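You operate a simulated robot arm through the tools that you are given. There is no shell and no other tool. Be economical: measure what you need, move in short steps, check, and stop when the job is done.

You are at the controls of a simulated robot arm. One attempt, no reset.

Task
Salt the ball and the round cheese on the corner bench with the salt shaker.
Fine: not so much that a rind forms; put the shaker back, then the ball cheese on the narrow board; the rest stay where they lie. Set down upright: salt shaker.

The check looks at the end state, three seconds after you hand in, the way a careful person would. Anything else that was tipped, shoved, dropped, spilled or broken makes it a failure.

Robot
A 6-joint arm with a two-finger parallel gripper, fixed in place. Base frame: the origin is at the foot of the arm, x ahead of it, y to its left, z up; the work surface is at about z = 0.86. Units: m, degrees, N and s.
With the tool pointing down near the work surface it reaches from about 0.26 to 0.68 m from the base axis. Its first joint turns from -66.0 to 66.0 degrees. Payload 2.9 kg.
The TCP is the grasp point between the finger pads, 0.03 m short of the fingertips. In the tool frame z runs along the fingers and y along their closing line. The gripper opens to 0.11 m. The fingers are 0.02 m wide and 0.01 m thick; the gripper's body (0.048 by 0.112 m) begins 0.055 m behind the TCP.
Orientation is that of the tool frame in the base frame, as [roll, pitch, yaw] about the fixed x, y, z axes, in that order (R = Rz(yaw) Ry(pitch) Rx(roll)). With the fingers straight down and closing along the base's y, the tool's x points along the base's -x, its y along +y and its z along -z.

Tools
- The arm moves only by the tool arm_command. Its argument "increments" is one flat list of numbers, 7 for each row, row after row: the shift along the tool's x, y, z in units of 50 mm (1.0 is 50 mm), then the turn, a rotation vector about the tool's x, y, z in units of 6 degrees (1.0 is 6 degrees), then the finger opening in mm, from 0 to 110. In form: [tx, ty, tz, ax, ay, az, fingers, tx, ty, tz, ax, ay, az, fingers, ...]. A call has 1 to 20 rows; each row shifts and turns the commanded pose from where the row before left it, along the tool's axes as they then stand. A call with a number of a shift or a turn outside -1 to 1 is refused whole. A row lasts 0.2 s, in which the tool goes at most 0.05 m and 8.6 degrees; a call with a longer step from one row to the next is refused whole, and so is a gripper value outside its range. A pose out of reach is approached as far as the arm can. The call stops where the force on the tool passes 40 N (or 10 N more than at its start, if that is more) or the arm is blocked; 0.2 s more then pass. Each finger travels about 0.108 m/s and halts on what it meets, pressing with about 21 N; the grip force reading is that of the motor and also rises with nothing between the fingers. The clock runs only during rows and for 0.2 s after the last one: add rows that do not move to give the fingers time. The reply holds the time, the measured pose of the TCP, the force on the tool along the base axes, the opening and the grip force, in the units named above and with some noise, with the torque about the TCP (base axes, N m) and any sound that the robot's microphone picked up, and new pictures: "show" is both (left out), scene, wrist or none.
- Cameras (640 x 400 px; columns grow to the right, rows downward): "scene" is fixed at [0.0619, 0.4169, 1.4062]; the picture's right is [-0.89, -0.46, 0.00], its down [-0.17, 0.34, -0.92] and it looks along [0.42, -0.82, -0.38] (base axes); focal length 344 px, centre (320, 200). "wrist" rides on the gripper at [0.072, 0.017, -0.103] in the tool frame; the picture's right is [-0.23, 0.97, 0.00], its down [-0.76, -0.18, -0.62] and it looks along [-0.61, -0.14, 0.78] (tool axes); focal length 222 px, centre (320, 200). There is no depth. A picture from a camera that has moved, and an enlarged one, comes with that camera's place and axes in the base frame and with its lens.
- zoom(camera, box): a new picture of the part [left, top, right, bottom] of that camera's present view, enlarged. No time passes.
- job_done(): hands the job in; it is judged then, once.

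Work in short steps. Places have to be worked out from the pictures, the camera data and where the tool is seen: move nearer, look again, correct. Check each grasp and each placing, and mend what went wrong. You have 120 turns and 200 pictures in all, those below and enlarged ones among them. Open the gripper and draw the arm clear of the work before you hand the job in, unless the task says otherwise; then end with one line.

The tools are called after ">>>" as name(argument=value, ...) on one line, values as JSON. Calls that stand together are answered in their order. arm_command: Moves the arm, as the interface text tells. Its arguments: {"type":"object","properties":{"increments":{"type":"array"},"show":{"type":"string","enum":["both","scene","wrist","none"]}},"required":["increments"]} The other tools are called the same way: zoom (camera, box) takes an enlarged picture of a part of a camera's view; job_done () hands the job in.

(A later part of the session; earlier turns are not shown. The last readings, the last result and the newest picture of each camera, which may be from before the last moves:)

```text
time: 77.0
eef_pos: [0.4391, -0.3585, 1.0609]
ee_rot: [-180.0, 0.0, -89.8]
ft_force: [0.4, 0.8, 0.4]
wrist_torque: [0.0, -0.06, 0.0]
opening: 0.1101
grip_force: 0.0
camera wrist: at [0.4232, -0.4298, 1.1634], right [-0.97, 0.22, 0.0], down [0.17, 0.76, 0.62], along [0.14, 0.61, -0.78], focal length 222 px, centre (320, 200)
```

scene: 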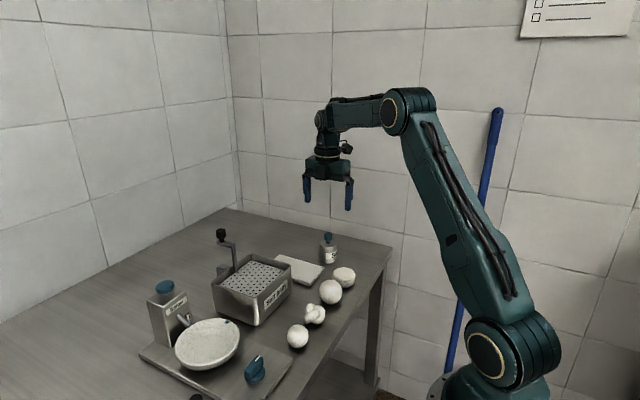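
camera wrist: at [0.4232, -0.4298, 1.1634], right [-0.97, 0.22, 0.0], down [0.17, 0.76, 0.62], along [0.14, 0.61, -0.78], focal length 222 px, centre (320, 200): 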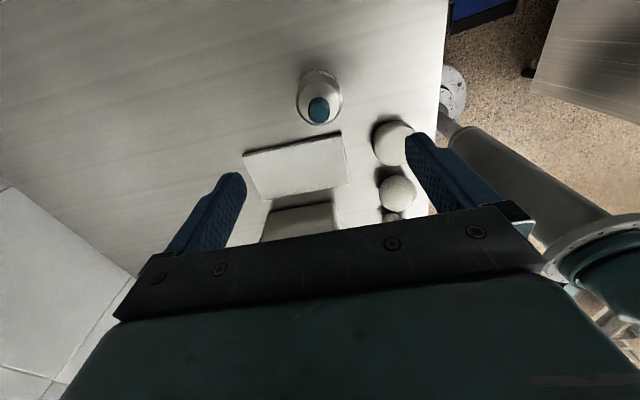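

Yaw -90° is reached. Now slant the tool 45° toward -y.

>>> arm_command(increments=[0, 0, 0, 0, 0.8, 0, 110, 0, 0, 0, 0, 0.8, 0, 110, 0, 0, 0, 0, 0.8, 0, 110, 0, 0, 0, 0, 0.8, 0, 110, 0, 0, 0, 0, 0.8, 0, 110, 0, 0, 0, 0, 0.8, 0, 110, 0, 0, 0, 0, 0.8, 0, 110, 0, 0, 0, 0, 0.8, 0, 110, 0, 0, 0, 0, 0.8, 0, 110, 0, 0, 0, 0, 0.3, 0, 110, 0, 0, 0, 0, 0, 0, 110], show="scene")

```text
time: 79.4
eef_pos: [0.4399, -0.3572, 1.0598]
ee_rot: [179.9, -45.1, -89.7]
ft_force: [-0.1, 0.1, 0.7]
wrist_torque: [-0.04, 0.0, 0.03]
opening: 0.1101
grip_force: 0.1
```

scene: 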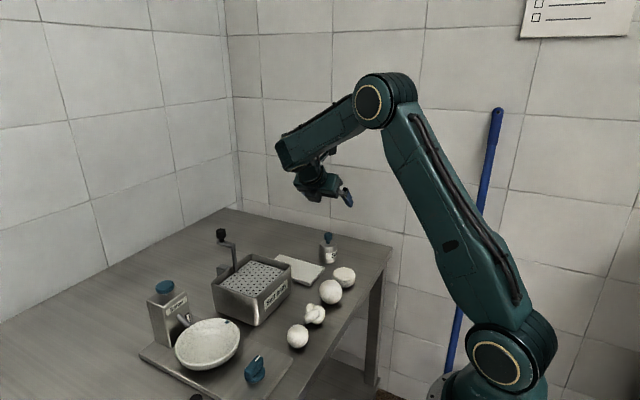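

Reachable with ease. Before picking I rehearse empty-handed: move to the pouring place beside/above the round cheese and level the tool.

>>> arm_command(increments=[-0.155, 0.42, -0.155, 0, 0, 0, 110, -0.155, 0.42, -0.155, 0, 0, 0, 110, -0.155, 0.42, -0.155, 0, 0, 0, 110, -0.155, 0.42, -0.155, 0, 0, 0, 110, 0, 0, 0, 0, 0.83, 0, 110, 0, 0, 0, 0, 0.83, 0, 110, 0, 0, 0, 0, 0.83, 0, 110, 0, 0, 0, 0, 0.83, 0, 110, 0, 0, 0, 0, 0.83, 0, 110, 0, 0, 0, 0, 0.83, 0, 110, 0, 0, 0, 0, 0.83, 0, 110, 0, 0, 0, 0, 0.83, 0, 110, 0, 0, 0, 0, 0.83, 0, 110, 0, 0, 0, 0, 0, 0, 110], show="scene")

```text
time: 82.4
eef_pos: [0.3574, -0.3219, 1.0642]
ee_rot: [179.6, -86.5, -89.2]
ft_force: [0.1, 0.0, 0.0]
wrist_torque: [-0.01, 0.03, 0.01]
opening: 0.1101
grip_force: 0.0
out of reach, approached as far as the arm can: row 13
```

scene: 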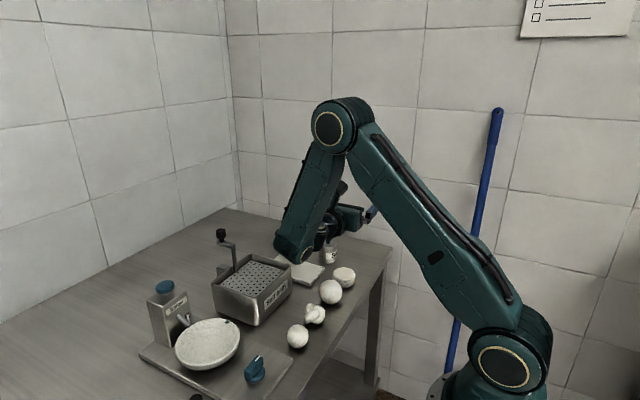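

Level reached; the forearm clears things. Rehearse the 180° roll.

>>> arm_command(increments=[0, 0, 0, 0, 0, 1, 110, 0, 0, 0, 0, 0, 1, 110, 0, 0, 0, 0, 0, 1, 110, 0, 0, 0, 0, 0, 1, 110, 0, 0, 0, 0, 0, 1, 110, 0, 0, 0, 0, 0, 1, 110, 0, 0, 0, 0, 0, 1, 110, 0, 0, 0, 0, 0, 1, 110, 0, 0, 0, 0, 0, 1, 110, 0, 0, 0, 0, 0, 1, 110, 0, 0, 0, 0, 0, 1, 110, 0, 0, 0, 0, 0, 1, 110, 0, 0, 0, 0, 0, 1, 110, 0, 0, 0, 0, 0, 1, 110, 0, 0, 0, 0, 0, 1, 110, 0, 0, 0, 0, 0, 1, 110, 0, 0, 0, 0, 0, 1, 110, 0, 0, 0, 0, 0, 1, 110, 0, 0, 0, 0, 0, 1, 110, 0, 0, 0, 0, 0, 1, 110], show="none")

>>> arm_command(increments=[0, 0, 0, 0, 0, 1, 110, 0, 0, 0, 0, 0, 1, 110, 0, 0, 0, 0, 0, 1, 110, 0, 0, 0, 0, 0, 1, 110, 0, 0, 0, 0, 0, 1, 110, 0, 0, 0, 0, 0, 1, 110, 0, 0, 0, 0, 0, 1, 110, 0, 0, 0, 0, 0, 1, 110, 0, 0, 0, 0, 0, 1, 110, 0, 0, 0, 0, 0, 1, 110], show="scene")

```text
time: 86.6
eef_pos: [0.3572, -0.322, 1.0628]
ee_rot: [-94.1, 29.9, 178.2]
ft_force: [-0.3, -0.1, -0.2]
wrist_torque: [0.0, 0.01, 0.01]
opening: 0.1098
grip_force: 0.0
```

```text
time: 88.8
eef_pos: [0.3573, -0.3215, 1.0642]
ee_rot: [178.5, 86.5, 89.0]
ft_force: [-0.1, 1.2, 0.4]
wrist_torque: [0.0, -0.01, -0.02]
opening: 0.11
grip_force: 0.1
```

scene: 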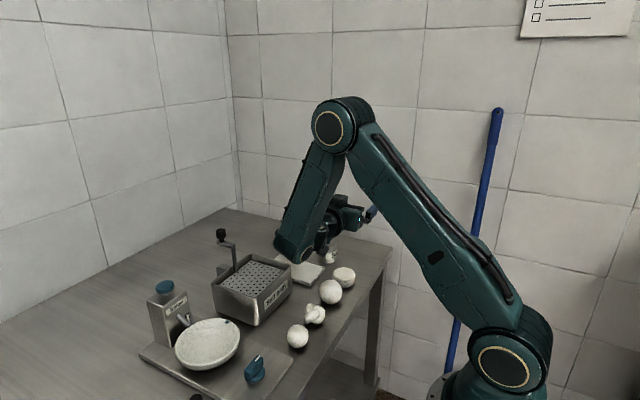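

The rehearsal works. Roll back and return to the 45° slant.

>>> arm_command(increments=[0, 0, 0, 0, 0, -1, 110, 0, 0, 0, 0, 0, -1, 110, 0, 0, 0, 0, 0, -1, 110, 0, 0, 0, 0, 0, -1, 110, 0, 0, 0, 0, 0, -1, 110, 0, 0, 0, 0, 0, -1, 110, 0, 0, 0, 0, 0, -1, 110, 0, 0, 0, 0, 0, -1, 110, 0, 0, 0, 0, 0, -1, 110, 0, 0, 0, 0, 0, -1, 110, 0, 0, 0, 0, 0, -1, 110, 0, 0, 0, 0, 0, -1, 110, 0, 0, 0, 0, 0, -1, 110, 0, 0, 0, 0, 0, -1, 110, 0, 0, 0, 0, 0, -1, 110, 0, 0, 0, 0, 0, -1, 110, 0, 0, 0, 0, 0, -1, 110, 0, 0, 0, 0, 0, -1, 110, 0, 0, 0, 0, 0, -1, 110, 0, 0, 0, 0, 0, -1, 110], show="none")

>>> arm_command(increments=[0, 0, 0, 0, 0, -1, 110, 0, 0, 0, 0, 0, -1, 110, 0, 0, 0, 0, 0, -1, 110, 0, 0, 0, 0, 0, -1, 110, 0, 0, 0, 0, 0, -1, 110, 0, 0, 0, 0, 0, -1, 110, 0, 0, 0, 0, 0, -1, 110, 0, 0, 0, 0, 0, -1, 110, 0, 0, 0, 0, 0, -1, 110, 0, 0, 0, 0, 0, -1, 110, 0, 0, 0, 0, -0.83, 0, 110, 0, 0, 0, 0, -0.83, 0, 110, 0, 0, 0, 0, -0.83, 0, 110, 0, 0, 0, 0, -0.83, 0, 110, 0, 0, 0, 0, -0.83, 0, 110, 0, 0, 0, 0, -0.83, 0, 110, 0, 0, 0, 0, -0.83, 0, 110, 0, 0, 0, 0, -0.83, 0, 110, 0, 0, 0, 0, 0, 0, 110], show="none")

```text
time: 93.0
eef_pos: [0.3572, -0.3218, 1.0634]
ee_rot: [-94.1, -30.1, -177.6]
ft_force: [-0.3, 0.7, 0.2]
wrist_torque: [0.02, 0.02, 0.01]
opening: 0.1099
grip_force: 0.1
```

```text
time: 97.0
eef_pos: [0.3587, -0.3218, 1.0628]
ee_rot: [-180.0, -46.7, -89.5]
ft_force: [0.3, -1.0, 0.3]
wrist_torque: [0.04, 0.01, 0.0]
opening: 0.11
grip_force: 0.0
```

Move to the pre-approach point 10 cm behind the shaker along the slanted tool axis and look.

>>> arm_command(increments=[-0.378, -0.32, 0.148, 0, 0, 0, 110, -0.378, -0.32, 0.148, 0, 0, 0, 110, -0.378, -0.32, 0.148, 0, 0, 0, 110, -0.378, -0.32, 0.148, 0, 0, 0, 110, -0.378, -0.32, 0.148, 0, 0, 0, 110, 0, 0, 0, 0, 0, 0, 110], show="both")

>>> zoom(camera="scene", box=[270, 180, 390, 290])

```text
time: 98.4
eef_pos: [0.437, -0.2829, 0.9692]
ee_rot: [180.0, -46.8, -89.6]
ft_force: [-0.4, -0.3, 1.1]
wrist_torque: [0.0, 0.01, 0.0]
opening: 0.11
grip_force: 0.0
camera wrist: at [0.4211, -0.2575, 1.0921], right [-0.97, 0.15, -0.16], down [0.17, 0.98, -0.13], along [0.14, -0.15, -0.98], focal length 222 px, centre (320, 200)
```

scene: 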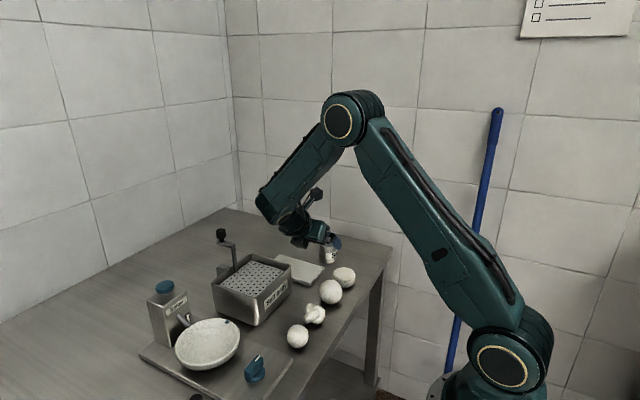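
wrist: 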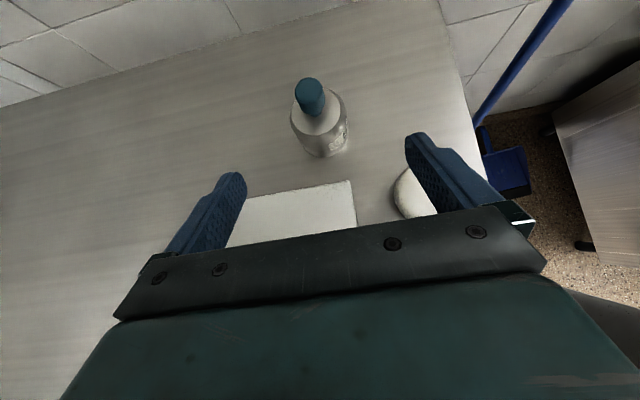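

```text
3.64 times, centred on (330, 235) of scene
camera zoom: at [0.0619, 0.4169, 1.4062], right [-0.89, -0.46, 0.0], down [-0.17, 0.34, -0.92], along [0.42, -0.82, -0.38], focal length 1252 px, centre (284, 73)
```

zoom: 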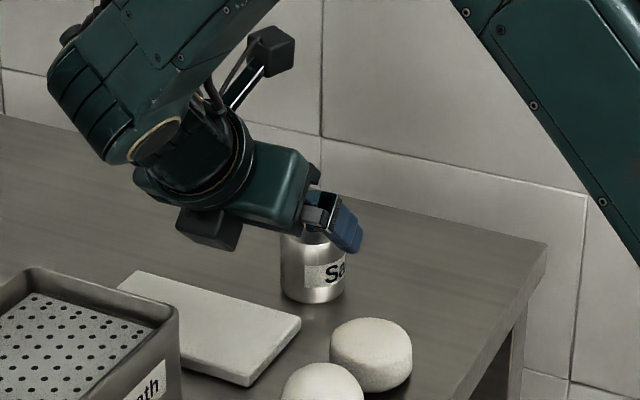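

Knob top at (0.437,-0.358) as expected, clear path. Advance 10 cm along the tool axis.

>>> arm_command(increments=[0, 0, 0.5, 0, 0, 0, 110, 0, 0, 0.5, 0, 0, 0, 110, 0, 0, 0.5, 0, 0, 0, 110, 0, 0, 0.5, 0, 0, 0, 110, 0, 0, 0, 0, 0, 0, 110], show="wrist")

>>> zoom(camera="scene", box=[270, 190, 390, 290])

```text
time: 99.6
eef_pos: [0.4376, -0.3556, 0.8989]
ee_rot: [179.9, -46.6, -89.6]
ft_force: [-0.7, -0.5, 0.4]
wrist_torque: [-0.03, -0.02, 0.05]
opening: 0.1096
grip_force: 0.1
camera wrist: at [0.421, -0.3308, 1.0218], right [-0.97, 0.15, -0.16], down [0.17, 0.98, -0.13], along [0.14, -0.15, -0.98], focal length 222 px, centre (320, 200)
```

wrist: 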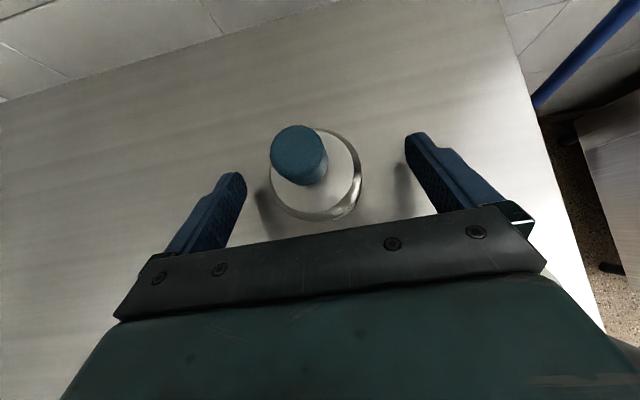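

```text
4.00 times, centred on (330, 240) of scene
camera zoom: at [0.0619, 0.4168, 1.4062], right [-0.89, -0.46, 0.0], down [-0.17, 0.34, -0.92], along [0.42, -0.82, -0.38], focal length 1377 px, centre (280, 40)
```

zoom: 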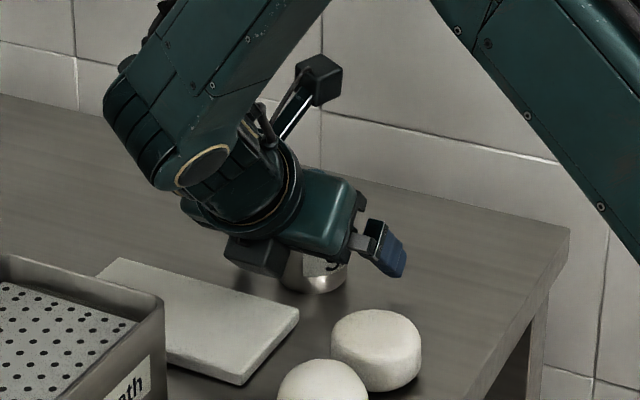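

Positioned around the body. Close on it.

>>> arm_command(increments=[0, 0, 0, 0, 0, 0, 80, 0, 0, 0, 0, 0, 0, 60, 0, 0, 0, 0, 0, 0, 40, 0, 0, 0, 0, 0, 0, 40, 0, 0, 0, 0, 0, 0, 40], show="wrist")

```text
time: 100.8
eef_pos: [0.4386, -0.3559, 0.8999]
ee_rot: [180.0, -46.8, -89.6]
ft_force: [0.5, 0.4, 0.2]
wrist_torque: [0.01, -0.02, 0.0]
opening: 0.0515
grip_force: 20.6
camera wrist: at [0.4209, -0.3307, 1.0222], right [-0.97, 0.15, -0.16], down [0.17, 0.98, -0.13], along [0.14, -0.15, -0.98], focal length 222 px, centre (320, 200)
```

wrist: 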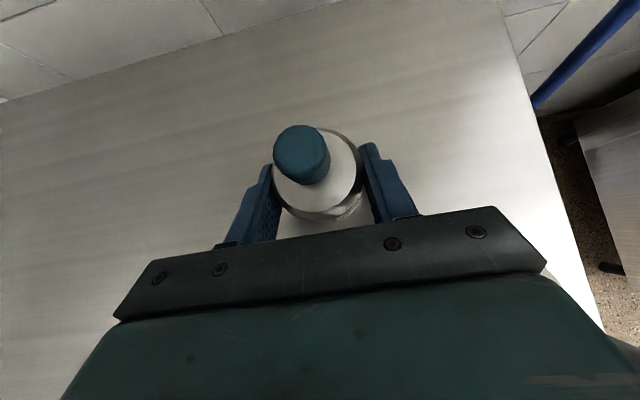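

Body gripped (51.5 mm). Lift straight up 16 cm and carry to the pouring place at the same slant.

>>> arm_command(increments=[0.29, 0, -0.27, 0, 0, 0, 40, 0.58, 0, -0.55, 0, 0, 0, 40, 0.58, 0, -0.55, 0, 0, 0, 40, 0.58, 0, -0.55, 0, 0, 0, 40, 0.29, 0, -0.27, 0, 0, 0, 40, -0.16, 0.41, -0.17, 0, 0, 0, 40, -0.16, 0.41, -0.17, 0, 0, 0, 40, -0.16, 0.41, -0.17, 0, 0, 0, 40, -0.16, 0.41, -0.17, 0, 0, 0, 40, 0, 0, 0, 0, 0, 0, 40], show="scene")

```text
time: 103.0
eef_pos: [0.3545, -0.3094, 1.06]
ee_rot: [179.9, -46.7, -89.7]
ft_force: [0.3, 0.4, -1.6]
wrist_torque: [0.03, -0.02, 0.0]
opening: 0.0509
grip_force: 21.1
```

scene: 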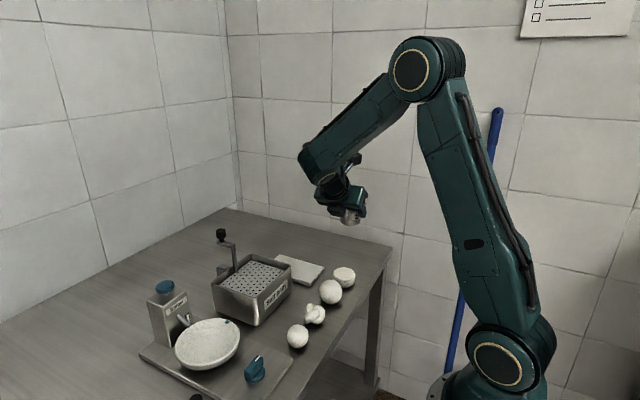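

Level the tool and roll the first part (shaker not yet past horizontal).

>>> arm_command(increments=[0, 0, 0, 0, 0.83, 0, 40, 0, 0, 0, 0, 0.83, 0, 40, 0, 0, 0, 0, 0.83, 0, 40, 0, 0, 0, 0, 0.83, 0, 40, 0, 0, 0, 0, 0.83, 0, 40, 0, 0, 0, 0, 0.83, 0, 40, 0, 0, 0, 0, 0.83, 0, 40, 0, 0, 0, 0, 0.7, 0, 40, 0, 0, 0, 0, 0, 1, 40, 0, 0, 0, 0, 0, 1, 40, 0, 0, 0, 0, 0, 1, 40, 0, 0, 0, 0, 0, 1, 40, 0, 0, 0, 0, 0, 1, 40, 0, 0, 0, 0, 0, 1, 40, 0, 0, 0, 0, 0, 1, 40, 0, 0, 0, 0, 0, 1, 40, 0, 0, 0, 0, 0, 1, 40, 0, 0, 0, 0, 0, 1, 40, 0, 0, 0, 0, 0, 1, 40, 0, 0, 0, 0, 0, 0, 40], show="scene")

>>> zoom(camera="scene", box=[280, 170, 400, 300])

```text
time: 107.2
eef_pos: [0.3556, -0.3094, 1.0602]
ee_rot: [-94.7, -23.9, -177.8]
ft_force: [0.3, -0.3, -2.3]
wrist_torque: [0.01, -0.02, 0.0]
opening: 0.0514
grip_force: 21.0
```

scene: 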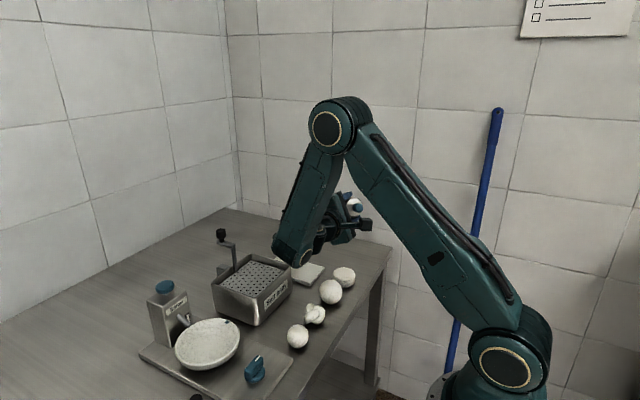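

```text
3.08 times, centred on (340, 235) of scene
camera zoom: at [0.0619, 0.4168, 1.4062], right [-0.89, -0.46, 0.0], down [-0.17, 0.34, -0.92], along [0.42, -0.82, -0.38], focal length 1060 px, centre (258, 92)
```

zoom: 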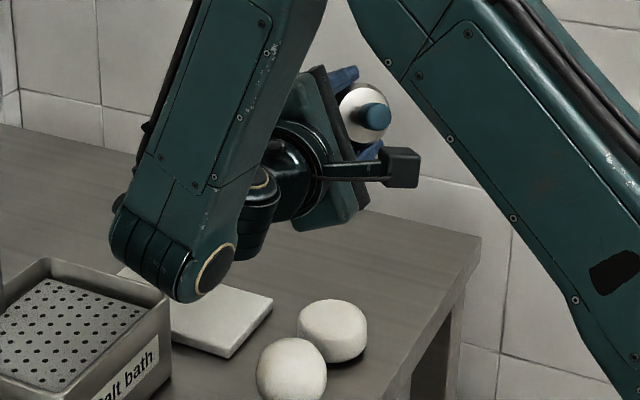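

Shaker held on its side; now turn it over above the round cheese and look.

>>> arm_command(increments=[0, 0, 0, 0, 0, 1, 40, 0, 0, 0, 0, 0, 1, 40, 0, 0, 0, 0, 0, 1, 40, 0, 0, 0, 0, 0, 1, 40, 0, 0, 0, 0, 0, 1, 40, 0, 0, 0, 0, 0, 1, 40, 0, 0, 0, 0, 0, 1, 40, 0, 0, 0, 0, 0, 1, 40, 0, 0, 0, 0, 0, 1, 40, 0, 0, 0, 0, 0, 1, 40, 0, 0, 0, 0, 0, 1, 40, 0, 0, 0, 0, 0, 1, 40, 0, 0, 0, 0, 0, 1, 40, 0, 0, 0, 0, 0, 1, 40, 0, 0, 0, 0, 0, 1, 40, 0, 0, 0, 0, 0, 1, 40, 0, 0, 0, 0, 0, 1, 40, 0, 0, 0, 0, 0, 1, 40, 0, 0, 0, 0, 0, 1, 40], show="scene")

>>> zoom(camera="scene", box=[280, 170, 400, 320])

>>> zoom(camera="scene", box=[326, 262, 360, 292])

```text
time: 111.2
eef_pos: [0.3562, -0.3105, 1.0606]
ee_rot: [179.1, 85.7, 89.5]
ft_force: [1.0, -0.1, -1.5]
wrist_torque: [0.03, 0.01, 0.01]
opening: 0.0517
grip_force: 21.1
```

scene: 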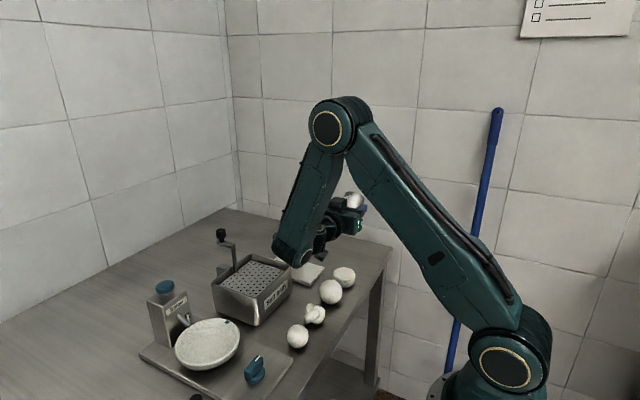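

```text
2.67 times, centred on (340, 245) of scene
camera zoom: at [0.0619, 0.4168, 1.4062], right [-0.89, -0.46, 0.0], down [-0.17, 0.34, -0.92], along [0.42, -0.82, -0.38], focal length 918 px, centre (267, 80)
```

zoom: 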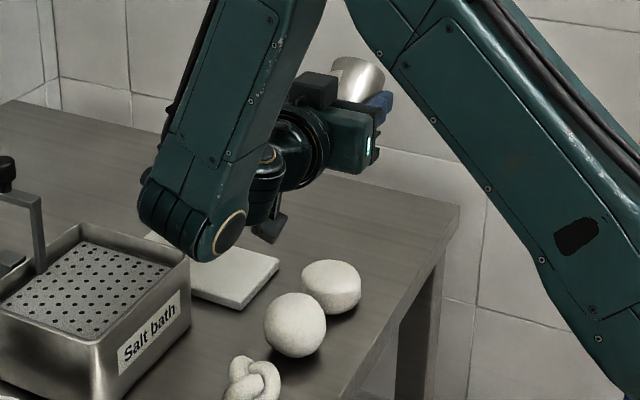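

```text
13.33 times, centred on (343, 277) of scene
camera zoom: at [0.0619, 0.4168, 1.4062], right [-0.89, -0.46, 0.0], down [-0.17, 0.34, -0.92], along [0.42, -0.82, -0.38], focal length 4591 px, centre (13, -827)
```

zoom: 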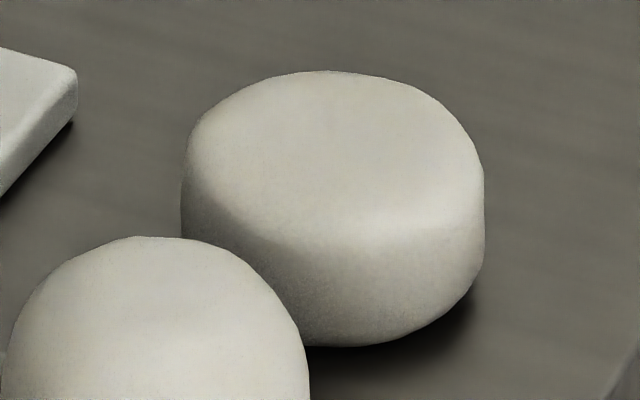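

Inverted, but no salt yet — it takes shaking. Two brisk vertical strokes.

>>> arm_command(increments=[-0.9, 0, 0, 0, 0, 0, 40, 0.9, 0, 0, 0, 0, 0, 40, -0.9, 0, 0, 0, 0, 0, 40, 0.9, 0, 0, 0, 0, 0, 40, 0, 0, 0, 0, 0, 0, 40], show="scene")

>>> zoom(camera="scene", box=[300, 245, 380, 315])

>>> zoom(camera="scene", box=[326, 262, 360, 292])

```text
time: 112.4
eef_pos: [0.3563, -0.3099, 1.0593]
ee_rot: [-179.7, 85.6, 90.9]
ft_force: [0.6, 0.7, -0.3]
wrist_torque: [0.0, 0.01, 0.0]
opening: 0.0515
grip_force: 20.9
```

scene: 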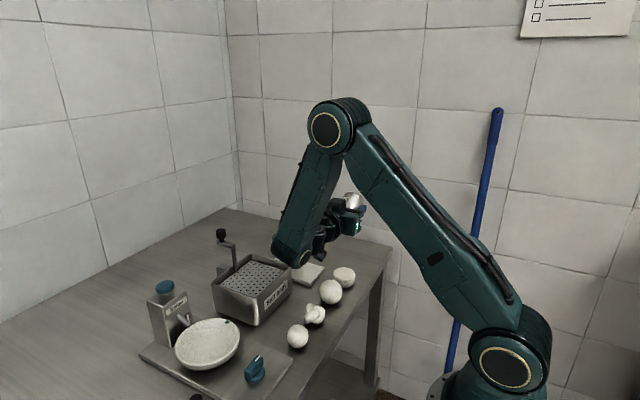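

```text
5.71 times, centred on (340, 280) of scene
camera zoom: at [0.0619, 0.4169, 1.4062], right [-0.89, -0.46, 0.0], down [-0.17, 0.34, -0.92], along [0.42, -0.82, -0.38], focal length 1968 px, centre (206, -257)
```

zoom: 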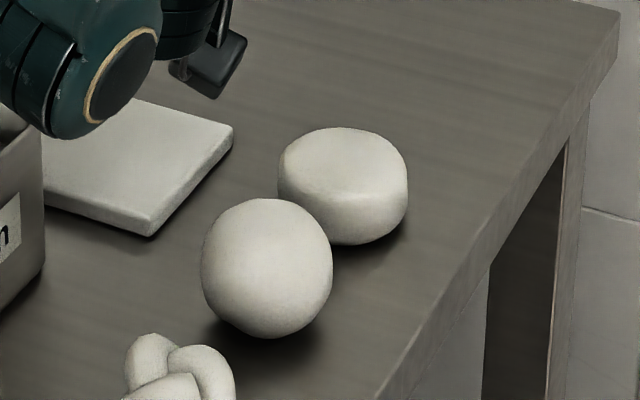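

```text
13.33 times, centred on (343, 277) of scene
camera zoom: at [0.0619, 0.4169, 1.4062], right [-0.89, -0.46, 0.0], down [-0.17, 0.34, -0.92], along [0.42, -0.82, -0.38], focal length 4591 px, centre (13, -827)
```

zoom: 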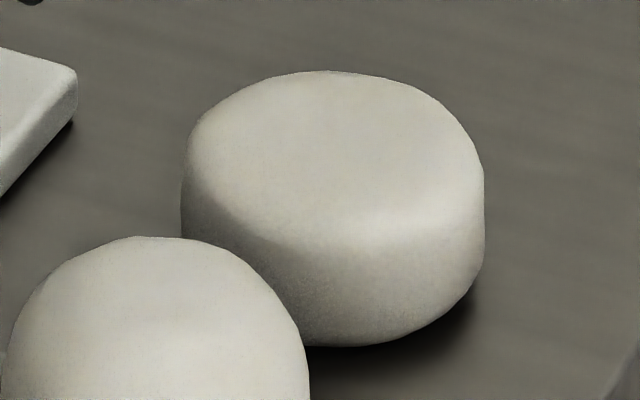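

Still nothing visible. I go 2 cm lower and shake longer, with full strokes.

>>> arm_command(increments=[0.4, 0, 0, 0, 0, 0, 40, -1, 0, 0, 0, 0, 0, 40, 1, 0, 0, 0, 0, 0, 40, -1, 0, 0, 0, 0, 0, 40, 1, 0, 0, 0, 0, 0, 40, -1, 0, 0, 0, 0, 0, 40, 1, 0, 0, 0, 0, 0, 40, -1, 0, 0, 0, 0, 0, 40, 1, 0, 0, 0, 0, 0, 40, 0, 0, 0, 0, 0, 0, 40], show="none")

>>> zoom(camera="scene", box=[300, 245, 380, 315])

>>> zoom(camera="scene", box=[326, 262, 360, 292])

```text
time: 114.6
eef_pos: [0.3541, -0.3115, 1.0424]
ee_rot: [179.8, 85.6, 90.2]
ft_force: [0.0, 0.1, -1.6]
wrist_torque: [0.02, -0.01, 0.0]
opening: 0.0514
grip_force: 21.4
```

```text
5.71 times, centred on (340, 280) of scene
camera zoom: at [0.0619, 0.4168, 1.4062], right [-0.89, -0.46, 0.0], down [-0.17, 0.34, -0.92], along [0.42, -0.82, -0.38], focal length 1968 px, centre (206, -257)
```

zoom: 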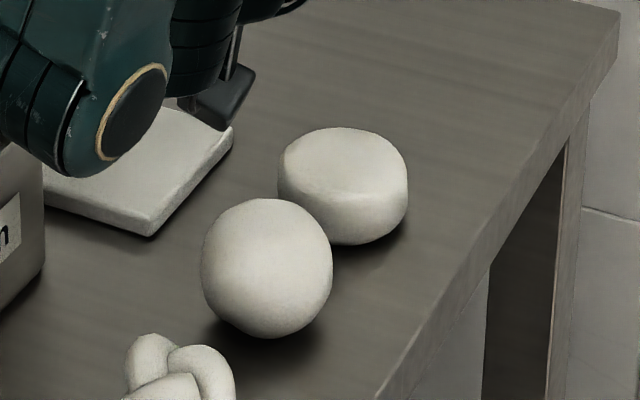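

```text
13.33 times, centred on (343, 277) of scene
camera zoom: at [0.0619, 0.4168, 1.4062], right [-0.89, -0.46, 0.0], down [-0.17, 0.34, -0.92], along [0.42, -0.82, -0.38], focal length 4591 px, centre (13, -827)
```

zoom: 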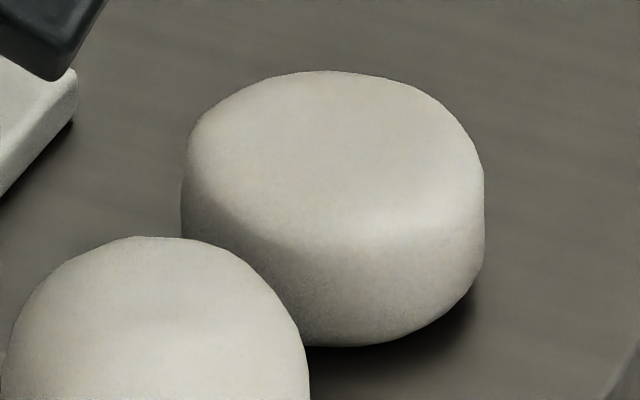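

The ball looks a touch whiter than before; compare it in the earlier framing, and the knot as reference.

>>> zoom(camera="scene", box=[316, 276, 350, 306])

>>> zoom(camera="scene", box=[285, 280, 345, 350])

```text
13.33 times, centred on (333, 291) of scene
camera zoom: at [0.0619, 0.4168, 1.4062], right [-0.89, -0.46, 0.0], down [-0.17, 0.34, -0.92], along [0.42, -0.82, -0.38], focal length 4591 px, centre (147, -1013)
```

zoom: 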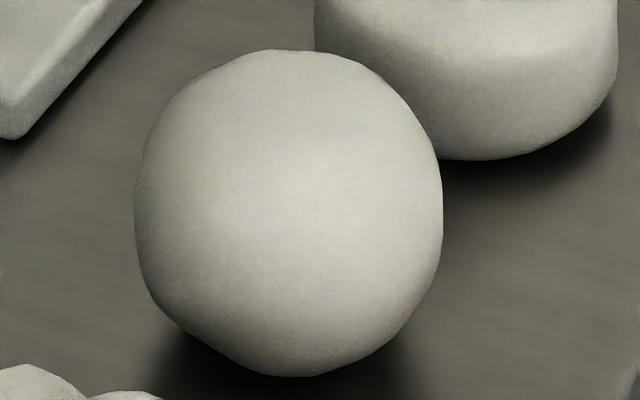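

```text
5.71 times, centred on (315, 315) of scene
camera zoom: at [0.0619, 0.4168, 1.4062], right [-0.89, -0.46, 0.0], down [-0.17, 0.34, -0.92], along [0.42, -0.82, -0.38], focal length 1968 px, centre (349, -457)
```

zoom: 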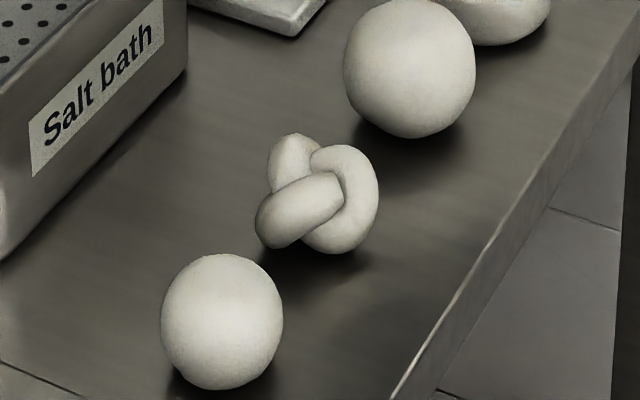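

No change. The shaker is only about 132° over; I suspect it needs to be turned further. I raise a little, swing the tool heading sideways (to gain wrist range) and tip it further over.

>>> arm_command(increments=[-0.8, 0, 0, 0, 0, 0, 40, -0.8, 0, 0, 0, 0, 0, 40, 0, 0, 0, 0.83, 0, 0, 40, 0, 0, 0, 0.83, 0, 0, 40, 0, 0, 0, 0.83, 0, 0, 40, 0, 0, 0, 0.83, 0, 0, 40, 0, 0, 0, 0.83, 0, 0, 40, 0, 0, 0, 0.83, 0, 0, 40, 0, 0, 0, 0.83, 0, 0, 40, 0, 0, 0, 0.83, 0, 0, 40, 0, 0, 0, 0.83, 0, 0, 40, 0, 0, 0, 0, -0.8, 0, 40, 0, 0, 0, 0, -0.8, 0, 40, 0, 0, 0, 0, -0.8, 0, 40, 0, 0, 0, 0, -0.8, 0, 40, 0, 0, 0, 0, 0, 0, 40], show="scene")

>>> zoom(camera="scene", box=[270, 150, 400, 310])

```text
time: 118.0
eef_pos: [0.2785, -0.4784, 1.1037]
ee_rot: [-125.0, 87.3, 121.8]
ft_force: [0.8, 0.7, -2.1]
wrist_torque: [0.0, 0.0, 0.02]
opening: 0.0515
grip_force: 21.2
out of reach, approached as far as the arm can: row 4, 5, 6, 7, 8, 9, 10, 11, 12, 13, 14, 15
```

scene: 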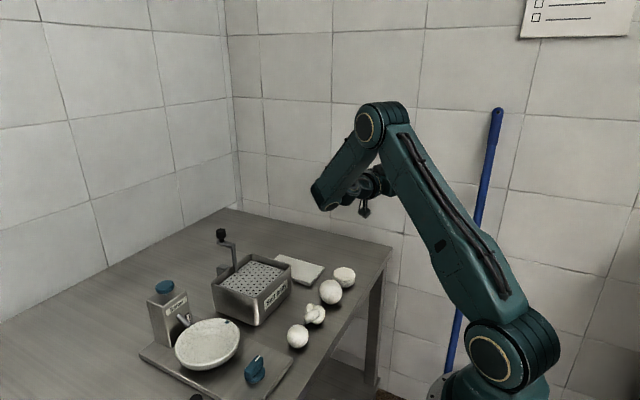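

```text
2.50 times, centred on (335, 230) of scene
camera zoom: at [0.0619, 0.4168, 1.4062], right [-0.89, -0.46, 0.0], down [-0.17, 0.34, -0.92], along [0.42, -0.82, -0.38], focal length 861 px, centre (282, 125)
```

zoom: 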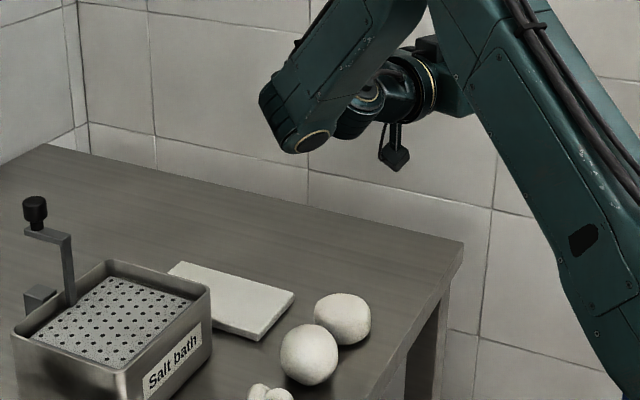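

That heading is limited and the arm slid off sideways. I reverse those turns and return over the bench.

>>> arm_command(increments=[0, 0, 0, 0, 0.8, 0, 40, 0, 0, 0, 0, 0.8, 0, 40, 0, 0, 0, 0, 0.8, 0, 40, 0, 0, 0, 0, 0.8, 0, 40, 0, 0, 0, -0.83, 0, 0, 40, 0, 0, 0, -0.83, 0, 0, 40, 0, 0, 0, -0.83, 0, 0, 40, 0, 0, 0, -0.83, 0, 0, 40, 0, 0, 0, -0.83, 0, 0, 40, 0, 0, 0, -0.83, 0, 0, 40, 0, 0, 0, -0.83, 0, 0, 40, 0, 0, 0, -0.83, 0, 0, 40, 0, 0, 0, 0, 0, 0, 40], show="scene")

```text
time: 120.8
eef_pos: [0.2776, -0.4767, 1.1041]
ee_rot: [146.3, 69.1, 72.5]
ft_force: [-0.2, -1.1, -0.6]
wrist_torque: [-0.01, -0.01, -0.01]
opening: 0.0513
grip_force: 21.5
```

scene: 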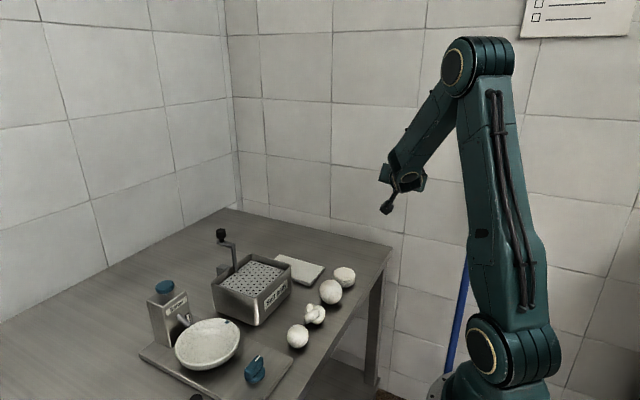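

Roll the shaker back upright (empty air beside the bench), then square the slant.

>>> arm_command(increments=[0, 0, 0, 0, 0, -1, 40, 0, 0, 0, 0, 0, -1, 40, 0, 0, 0, 0, 0, -1, 40, 0, 0, 0, 0, 0, -1, 40, 0, 0, 0, 0, 0, -1, 40, 0, 0, 0, 0, 0, -1, 40, 0, 0, 0, 0, 0, -1, 40, 0, 0, 0, 0, 0, -1, 40, 0, 0, 0, 0, 0, -1, 40, 0, 0, 0, 0, 0, -1, 40, 0, 0, 0, 0, 0, -1, 40, 0, 0, 0, 0, 0, -1, 40, 0, 0, 0, 0, 0, -1, 40, 0, 0, 0, 0, 0, -1, 40, 0, 0, 0, 0, 0, -1, 40, 0, 0, 0, 0, 0, -1, 40, 0, 0, 0, 0, 0, -1, 40, 0, 0, 0, 0, 0, -1, 40, 0, 0, 0, 0, 0, -1, 40, 0, 0, 0, 0, 0, -1, 40], show="none")

>>> arm_command(increments=[0, 0, 0, 0, 0, -1, 40, 0, 0, 0, 0, 0, -1, 40, 0, 0, 0, 0, 0, -1, 40, 0, 0, 0, 0, 0, -1, 40, 0, 0, 0, 0, 0, -1, 40, 0, 0, 0, 0, 0, -1, 40, 0, 0, 0, 0, 0, -1, 40, 0, 0, 0, 0, 0, -1, 40, 0, 0, 0, 0, 0, -1, 40, 0, 0, 0, 0, 0, -1, 40, 0, 0, 0, -0.51, -0.66, -0.07, 40, 0, 0, 0, -0.51, -0.66, -0.07, 40, 0, 0, 0, -0.51, -0.66, -0.07, 40, 0, 0, 0, -0.51, -0.66, -0.07, 40, 0, 0, 0, -0.51, -0.66, -0.07, 40, 0, 0, 0, -0.51, -0.66, -0.07, 40, 0, 0, 0, 0, 0, 0, 40], show="scene")

```text
time: 125.0
eef_pos: [0.2776, -0.4766, 1.104]
ee_rot: [-108.1, -17.1, -156.5]
ft_force: [-1.4, 0.4, -1.3]
wrist_torque: [0.01, 0.01, 0.02]
opening: 0.0515
grip_force: 20.8
```

```text
time: 128.6
eef_pos: [0.2782, -0.4774, 1.1038]
ee_rot: [179.9, -46.9, -90.0]
ft_force: [-0.5, 0.5, -1.7]
wrist_torque: [0.0, -0.01, -0.01]
opening: 0.0518
grip_force: 21.2
```

scene: 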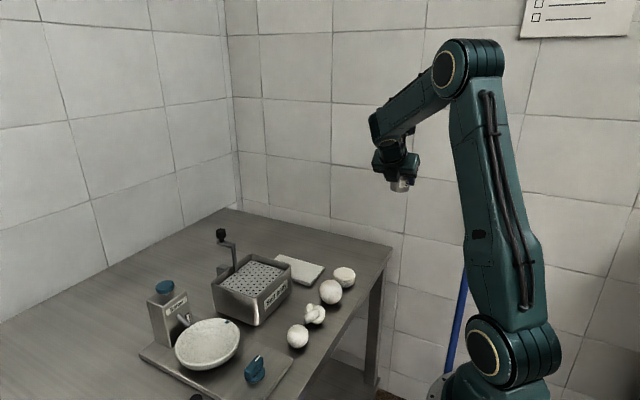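

Upright again at the 47° slant. I bring it over the round cheese, to test a shake with the bottom very close to the cheese.

>>> arm_command(increments=[-0.637, -0.26, -0.317, 0, 0, 0, 40, -0.637, -0.26, -0.317, 0, 0, 0, 40, -0.637, -0.26, -0.317, 0, 0, 0, 40, -0.637, -0.26, -0.317, 0, 0, 0, 40, -0.637, -0.26, -0.317, 0, 0, 0, 40, -0.637, -0.26, -0.317, 0, 0, 0, 40, 0, 0, 0, 0, 0, 0, 40], show="scene")

>>> zoom(camera="scene", box=[280, 190, 400, 310])

```text
time: 130.2
eef_pos: [0.3586, -0.2775, 1.0304]
ee_rot: [179.9, -47.0, -90.1]
ft_force: [0.8, 1.0, -1.4]
wrist_torque: [0.01, -0.01, 0.01]
opening: 0.0515
grip_force: 20.7
```

scene: 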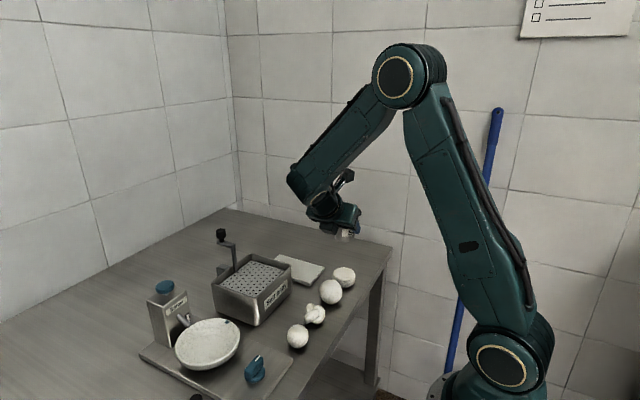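

```text
3.33 times, centred on (340, 250) of scene
camera zoom: at [0.0619, 0.4169, 1.4062], right [-0.89, -0.46, 0.0], down [-0.17, 0.34, -0.92], along [0.42, -0.82, -0.38], focal length 1148 px, centre (253, 33)
```

zoom: 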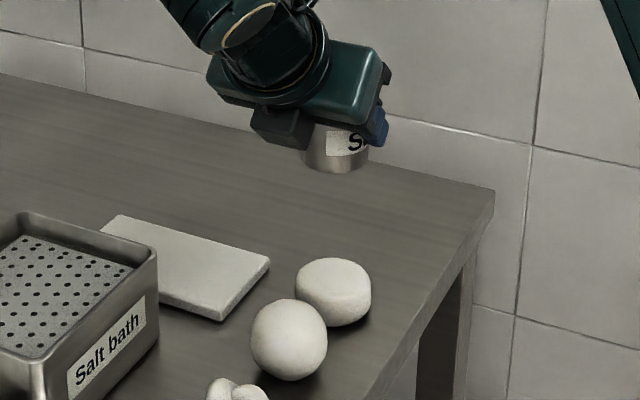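

Lower so the bottom is ~2 cm above the cheese, then shake up-down and sideways a little.

>>> arm_command(increments=[-0.316, 0, 0.297, 0, 0, 0, 40, -0.316, 0, 0.297, 0, 0, 0, 40, -0.316, 0, 0.297, 0, 0, 0, 40, 0, 0, 0, 0, 0, 0, 40, 0.65, 0, -0.61, 0, 0, 0, 40, -0.65, 0, 0.61, 0, 0, 0, 40, 0.65, 0, -0.61, 0, 0, 0, 40, -0.65, 0, 0.61, 0, 0, 0, 40, 0, 0.3, 0, 0, 0, 0, 40, 0, -0.6, 0, 0, 0, 0, 40, 0, 0.6, 0, 0, 0, 0, 40, 0, -0.6, 0, 0, 0, 0, 40, 0, 0.3, 0, 0, 0, 0, 40, 0, 0, 0, 0, 0, 0, 40], show="scene")

>>> zoom(camera="scene", box=[300, 235, 380, 315])

```text
time: 133.2
eef_pos: [0.3562, -0.2782, 0.9638]
ee_rot: [179.9, -47.0, -90.1]
ft_force: [0.6, -1.1, -0.8]
wrist_torque: [0.02, 0.02, -0.01]
opening: 0.0514
grip_force: 21.2
```

scene: 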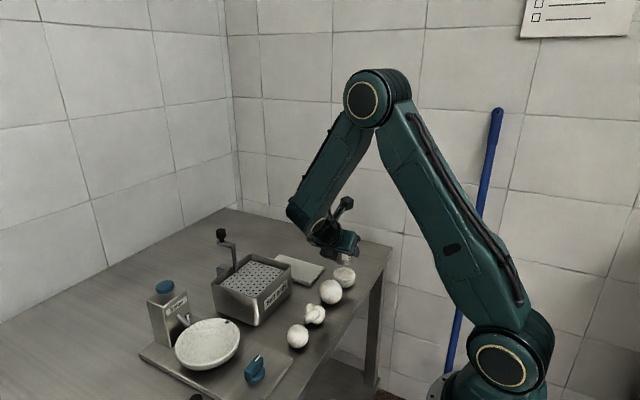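

```text
5.00 times, centred on (340, 275) of scene
camera zoom: at [0.0619, 0.4169, 1.4062], right [-0.89, -0.46, 0.0], down [-0.17, 0.34, -0.92], along [0.42, -0.82, -0.38], focal length 1722 px, centre (220, -175)
```

zoom: 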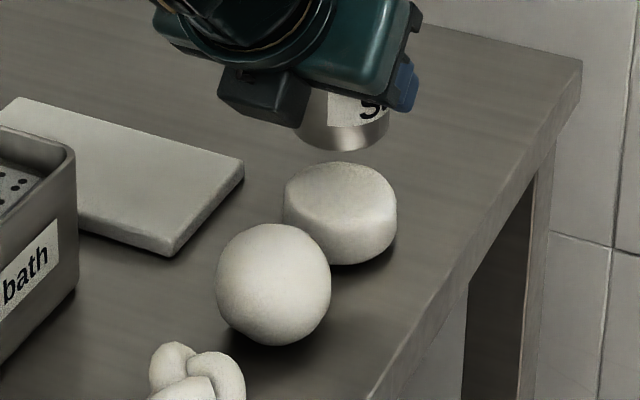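

>>> zoom(camera="scene", box=[326, 262, 360, 292])

```text
13.33 times, centred on (343, 277) of scene
camera zoom: at [0.0619, 0.4169, 1.4062], right [-0.89, -0.46, 0.0], down [-0.17, 0.34, -0.92], along [0.42, -0.82, -0.38], focal length 4591 px, centre (13, -827)
```

zoom: 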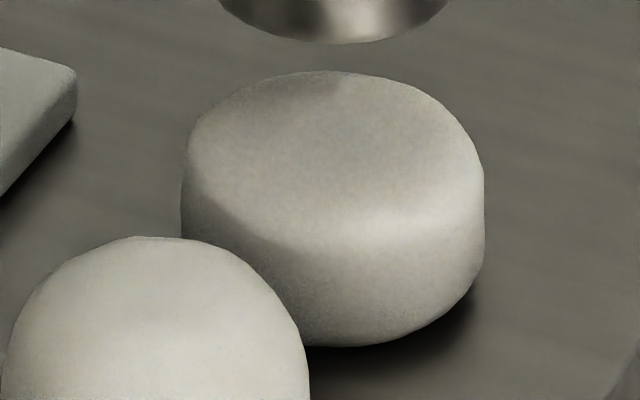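

Upright shaking is ruled out. A steeper turn-over is needed, so I'll regrip with a flatter tool (65°). First put the shaker back down on its spot.

>>> arm_command(increments=[0.316, 0, -0.297, 0, 0, 0, 40, 0.316, 0, -0.297, 0, 0, 0, 40, 0.316, 0, -0.297, 0, 0, 0, 40, 0.213, -0.33, 0.227, 0, 0, 0, 40, 0.213, -0.33, 0.227, 0, 0, 0, 40, 0.213, -0.33, 0.227, 0, 0, 0, 40, 0.213, -0.33, 0.227, 0, 0, 0, 40, 0.213, -0.33, 0.227, 0, 0, 0, 40, -0.36, 0, 0.338, 0, 0, 0, 40, -0.36, 0, 0.338, 0, 0, 0, 40, -0.36, 0, 0.338, 0, 0, 0, 40, -0.36, 0, 0.338, 0, 0, 0, 40, -0.36, 0, 0.338, 0, 0, 0, 40, 0, 0, 0, 0, 0, 0, 40], show="scene")

```text
time: 136.2
eef_pos: [0.4396, -0.3564, 0.9033]
ee_rot: [179.9, -47.1, -90.1]
ft_force: [-0.1, 0.2, -2.3]
wrist_torque: [0.01, 0.01, 0.01]
opening: 0.0514
grip_force: 21.5
```

scene: 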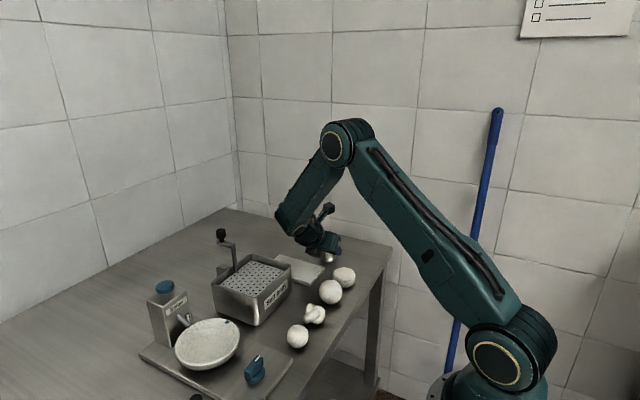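

Settle the last 3 mm, open, and flatten the tool in place to 65°.

>>> arm_command(increments=[-0.045, 0, 0.042, 0, 0, 0, 40, 0, 0, 0, 0, 0, 0, 40, 0, 0, 0, 0, 0, 0, 60, 0, 0, 0, 0, 0, 0, 80, 0, 0, 0, 0, 0, 0, 100, 0, 0, 0, 0, 0, 0, 100, 0.02, 0, -0.02, 0, 0.75, 0, 100, 0.02, 0, -0.02, 0, 0.75, 0, 100, 0.02, 0, -0.02, 0, 0.75, 0, 100, 0.02, 0, 0, 0, 0.75, 0, 100, 0, 0, 0, 0, 0, 0, 100], show="both")

>>> zoom(camera="scene", box=[260, 180, 380, 300])

```text
time: 138.6
eef_pos: [0.4389, -0.3555, 0.9092]
ee_rot: [-179.9, -65.0, -90.1]
ft_force: [0.0, 0.1, -0.1]
wrist_torque: [-0.03, 0.01, 0.0]
opening: 0.0997
grip_force: 0.1
camera wrist: at [0.4222, -0.2921, 1.017], right [-0.97, 0.1, -0.21], down [0.18, 0.89, -0.43], along [0.14, -0.45, -0.88], focal length 222 px, centre (320, 200)
```

scene: 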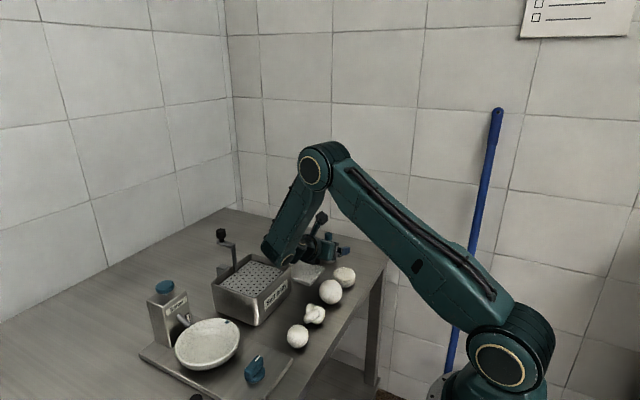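
wrist: 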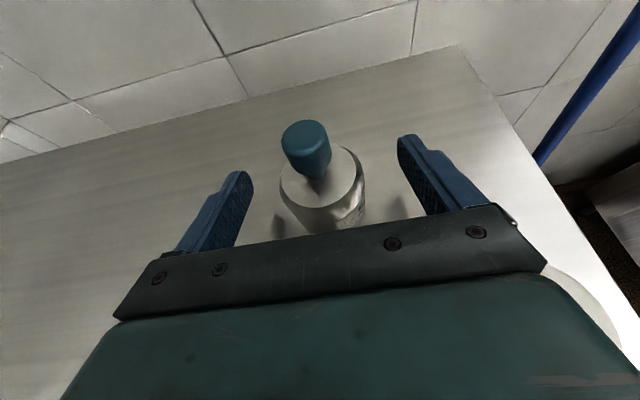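

```text
3.33 times, centred on (320, 240) of scene
camera zoom: at [0.0619, 0.4169, 1.4062], right [-0.89, -0.46, 0.0], down [-0.17, 0.34, -0.92], along [0.42, -0.82, -0.38], focal length 1148 px, centre (320, 67)
```

zoom: 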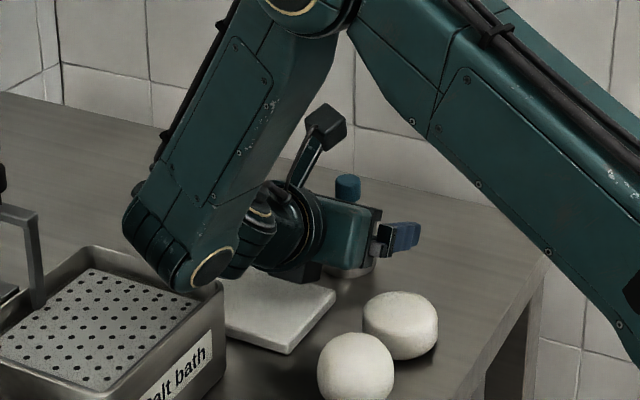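

Clearances are small but fine. Lower 6 mm and close.

>>> arm_command(increments=[-0.11, 0, 0.05, 0, 0, 0, 100, 0, 0, 0, 0, 0, 0, 80, 0, 0, 0, 0, 0, 0, 60, 0, 0, 0, 0, 0, 0, 40, 0, 0, 0, 0, 0, 0, 40, 0, 0, 0, 0, 0, 0, 40], show="wrist")

```text
time: 140.0
eef_pos: [0.4395, -0.3534, 0.9015]
ee_rot: [179.9, -64.9, -90.2]
ft_force: [0.4, 0.4, 0.3]
wrist_torque: [-0.01, -0.04, -0.02]
opening: 0.0509
grip_force: 21.3
camera wrist: at [0.4223, -0.2917, 1.0104], right [-0.97, 0.1, -0.21], down [0.18, 0.89, -0.43], along [0.14, -0.45, -0.88], focal length 222 px, centre (320, 200)
```

wrist: 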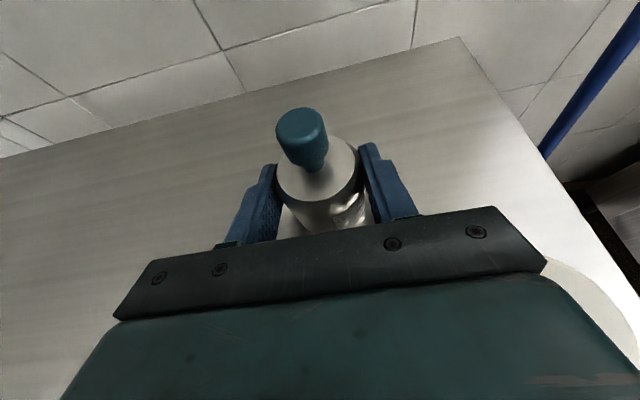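

Held. Lift 14 cm, carry to the pouring place, level the tool, and roll the first 84°.

>>> arm_command(increments=[0.4, 0, -0.186, 0, 0, 0, 40, 0.725, 0, -0.338, 0, 0, 0, 40, 0.725, 0, -0.338, 0, 0, 0, 40, 0.725, 0, -0.338, 0, 0, 0, 40, 0.2, 0, -0.09, 0, 0, 0, 40, -0.116, 0.418, -0.25, 0, 0, 0, 40, -0.116, 0.418, -0.25, 0, 0, 0, 40, -0.116, 0.418, -0.25, 0, 0, 0, 40, -0.116, 0.418, -0.25, 0, 0, 0, 40, 0, 0, 0, 0, 0.83, 0, 40, 0, 0, 0, 0, 0.83, 0, 40, 0, 0, 0, 0, 0.83, 0, 40, 0, 0, 0, 0, 0.83, 0, 40, 0, 0, 0, 0, 0, 0, 40], show="none")

>>> arm_command(increments=[0, 0, 0, 0, 0, 1, 40, 0, 0, 0, 0, 0, 1, 40, 0, 0, 0, 0, 0, 1, 40, 0, 0, 0, 0, 0, 1, 40, 0, 0, 0, 0, 0, 1, 40, 0, 0, 0, 0, 0, 1, 40, 0, 0, 0, 0, 0, 1, 40, 0, 0, 0, 0, 0, 1, 40, 0, 0, 0, 0, 0, 1, 40, 0, 0, 0, 0, 0, 1, 40, 0, 0, 0, 0, 0, 1, 40, 0, 0, 0, 0, 0, 1, 40, 0, 0, 0, 0, 0, 1, 40, 0, 0, 0, 0, 0, 1, 40, 0, 0, 0, 0, 0, 0, 40], show="scene")

```text
time: 143.0
eef_pos: [0.3557, -0.3006, 1.0546]
ee_rot: [179.9, -85.0, -89.9]
ft_force: [0.4, 1.1, -0.4]
wrist_torque: [0.02, -0.01, 0.01]
opening: 0.051
grip_force: 21.2
```

```text
time: 146.2
eef_pos: [0.3576, -0.3011, 1.0548]
ee_rot: [-95.1, -5.9, -179.6]
ft_force: [-0.5, -0.2, -1.2]
wrist_torque: [0.0, 0.03, 0.01]
opening: 0.0512
grip_force: 20.9
```

scene: 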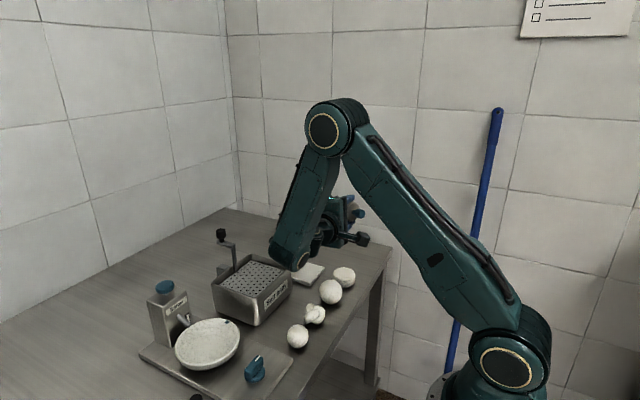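

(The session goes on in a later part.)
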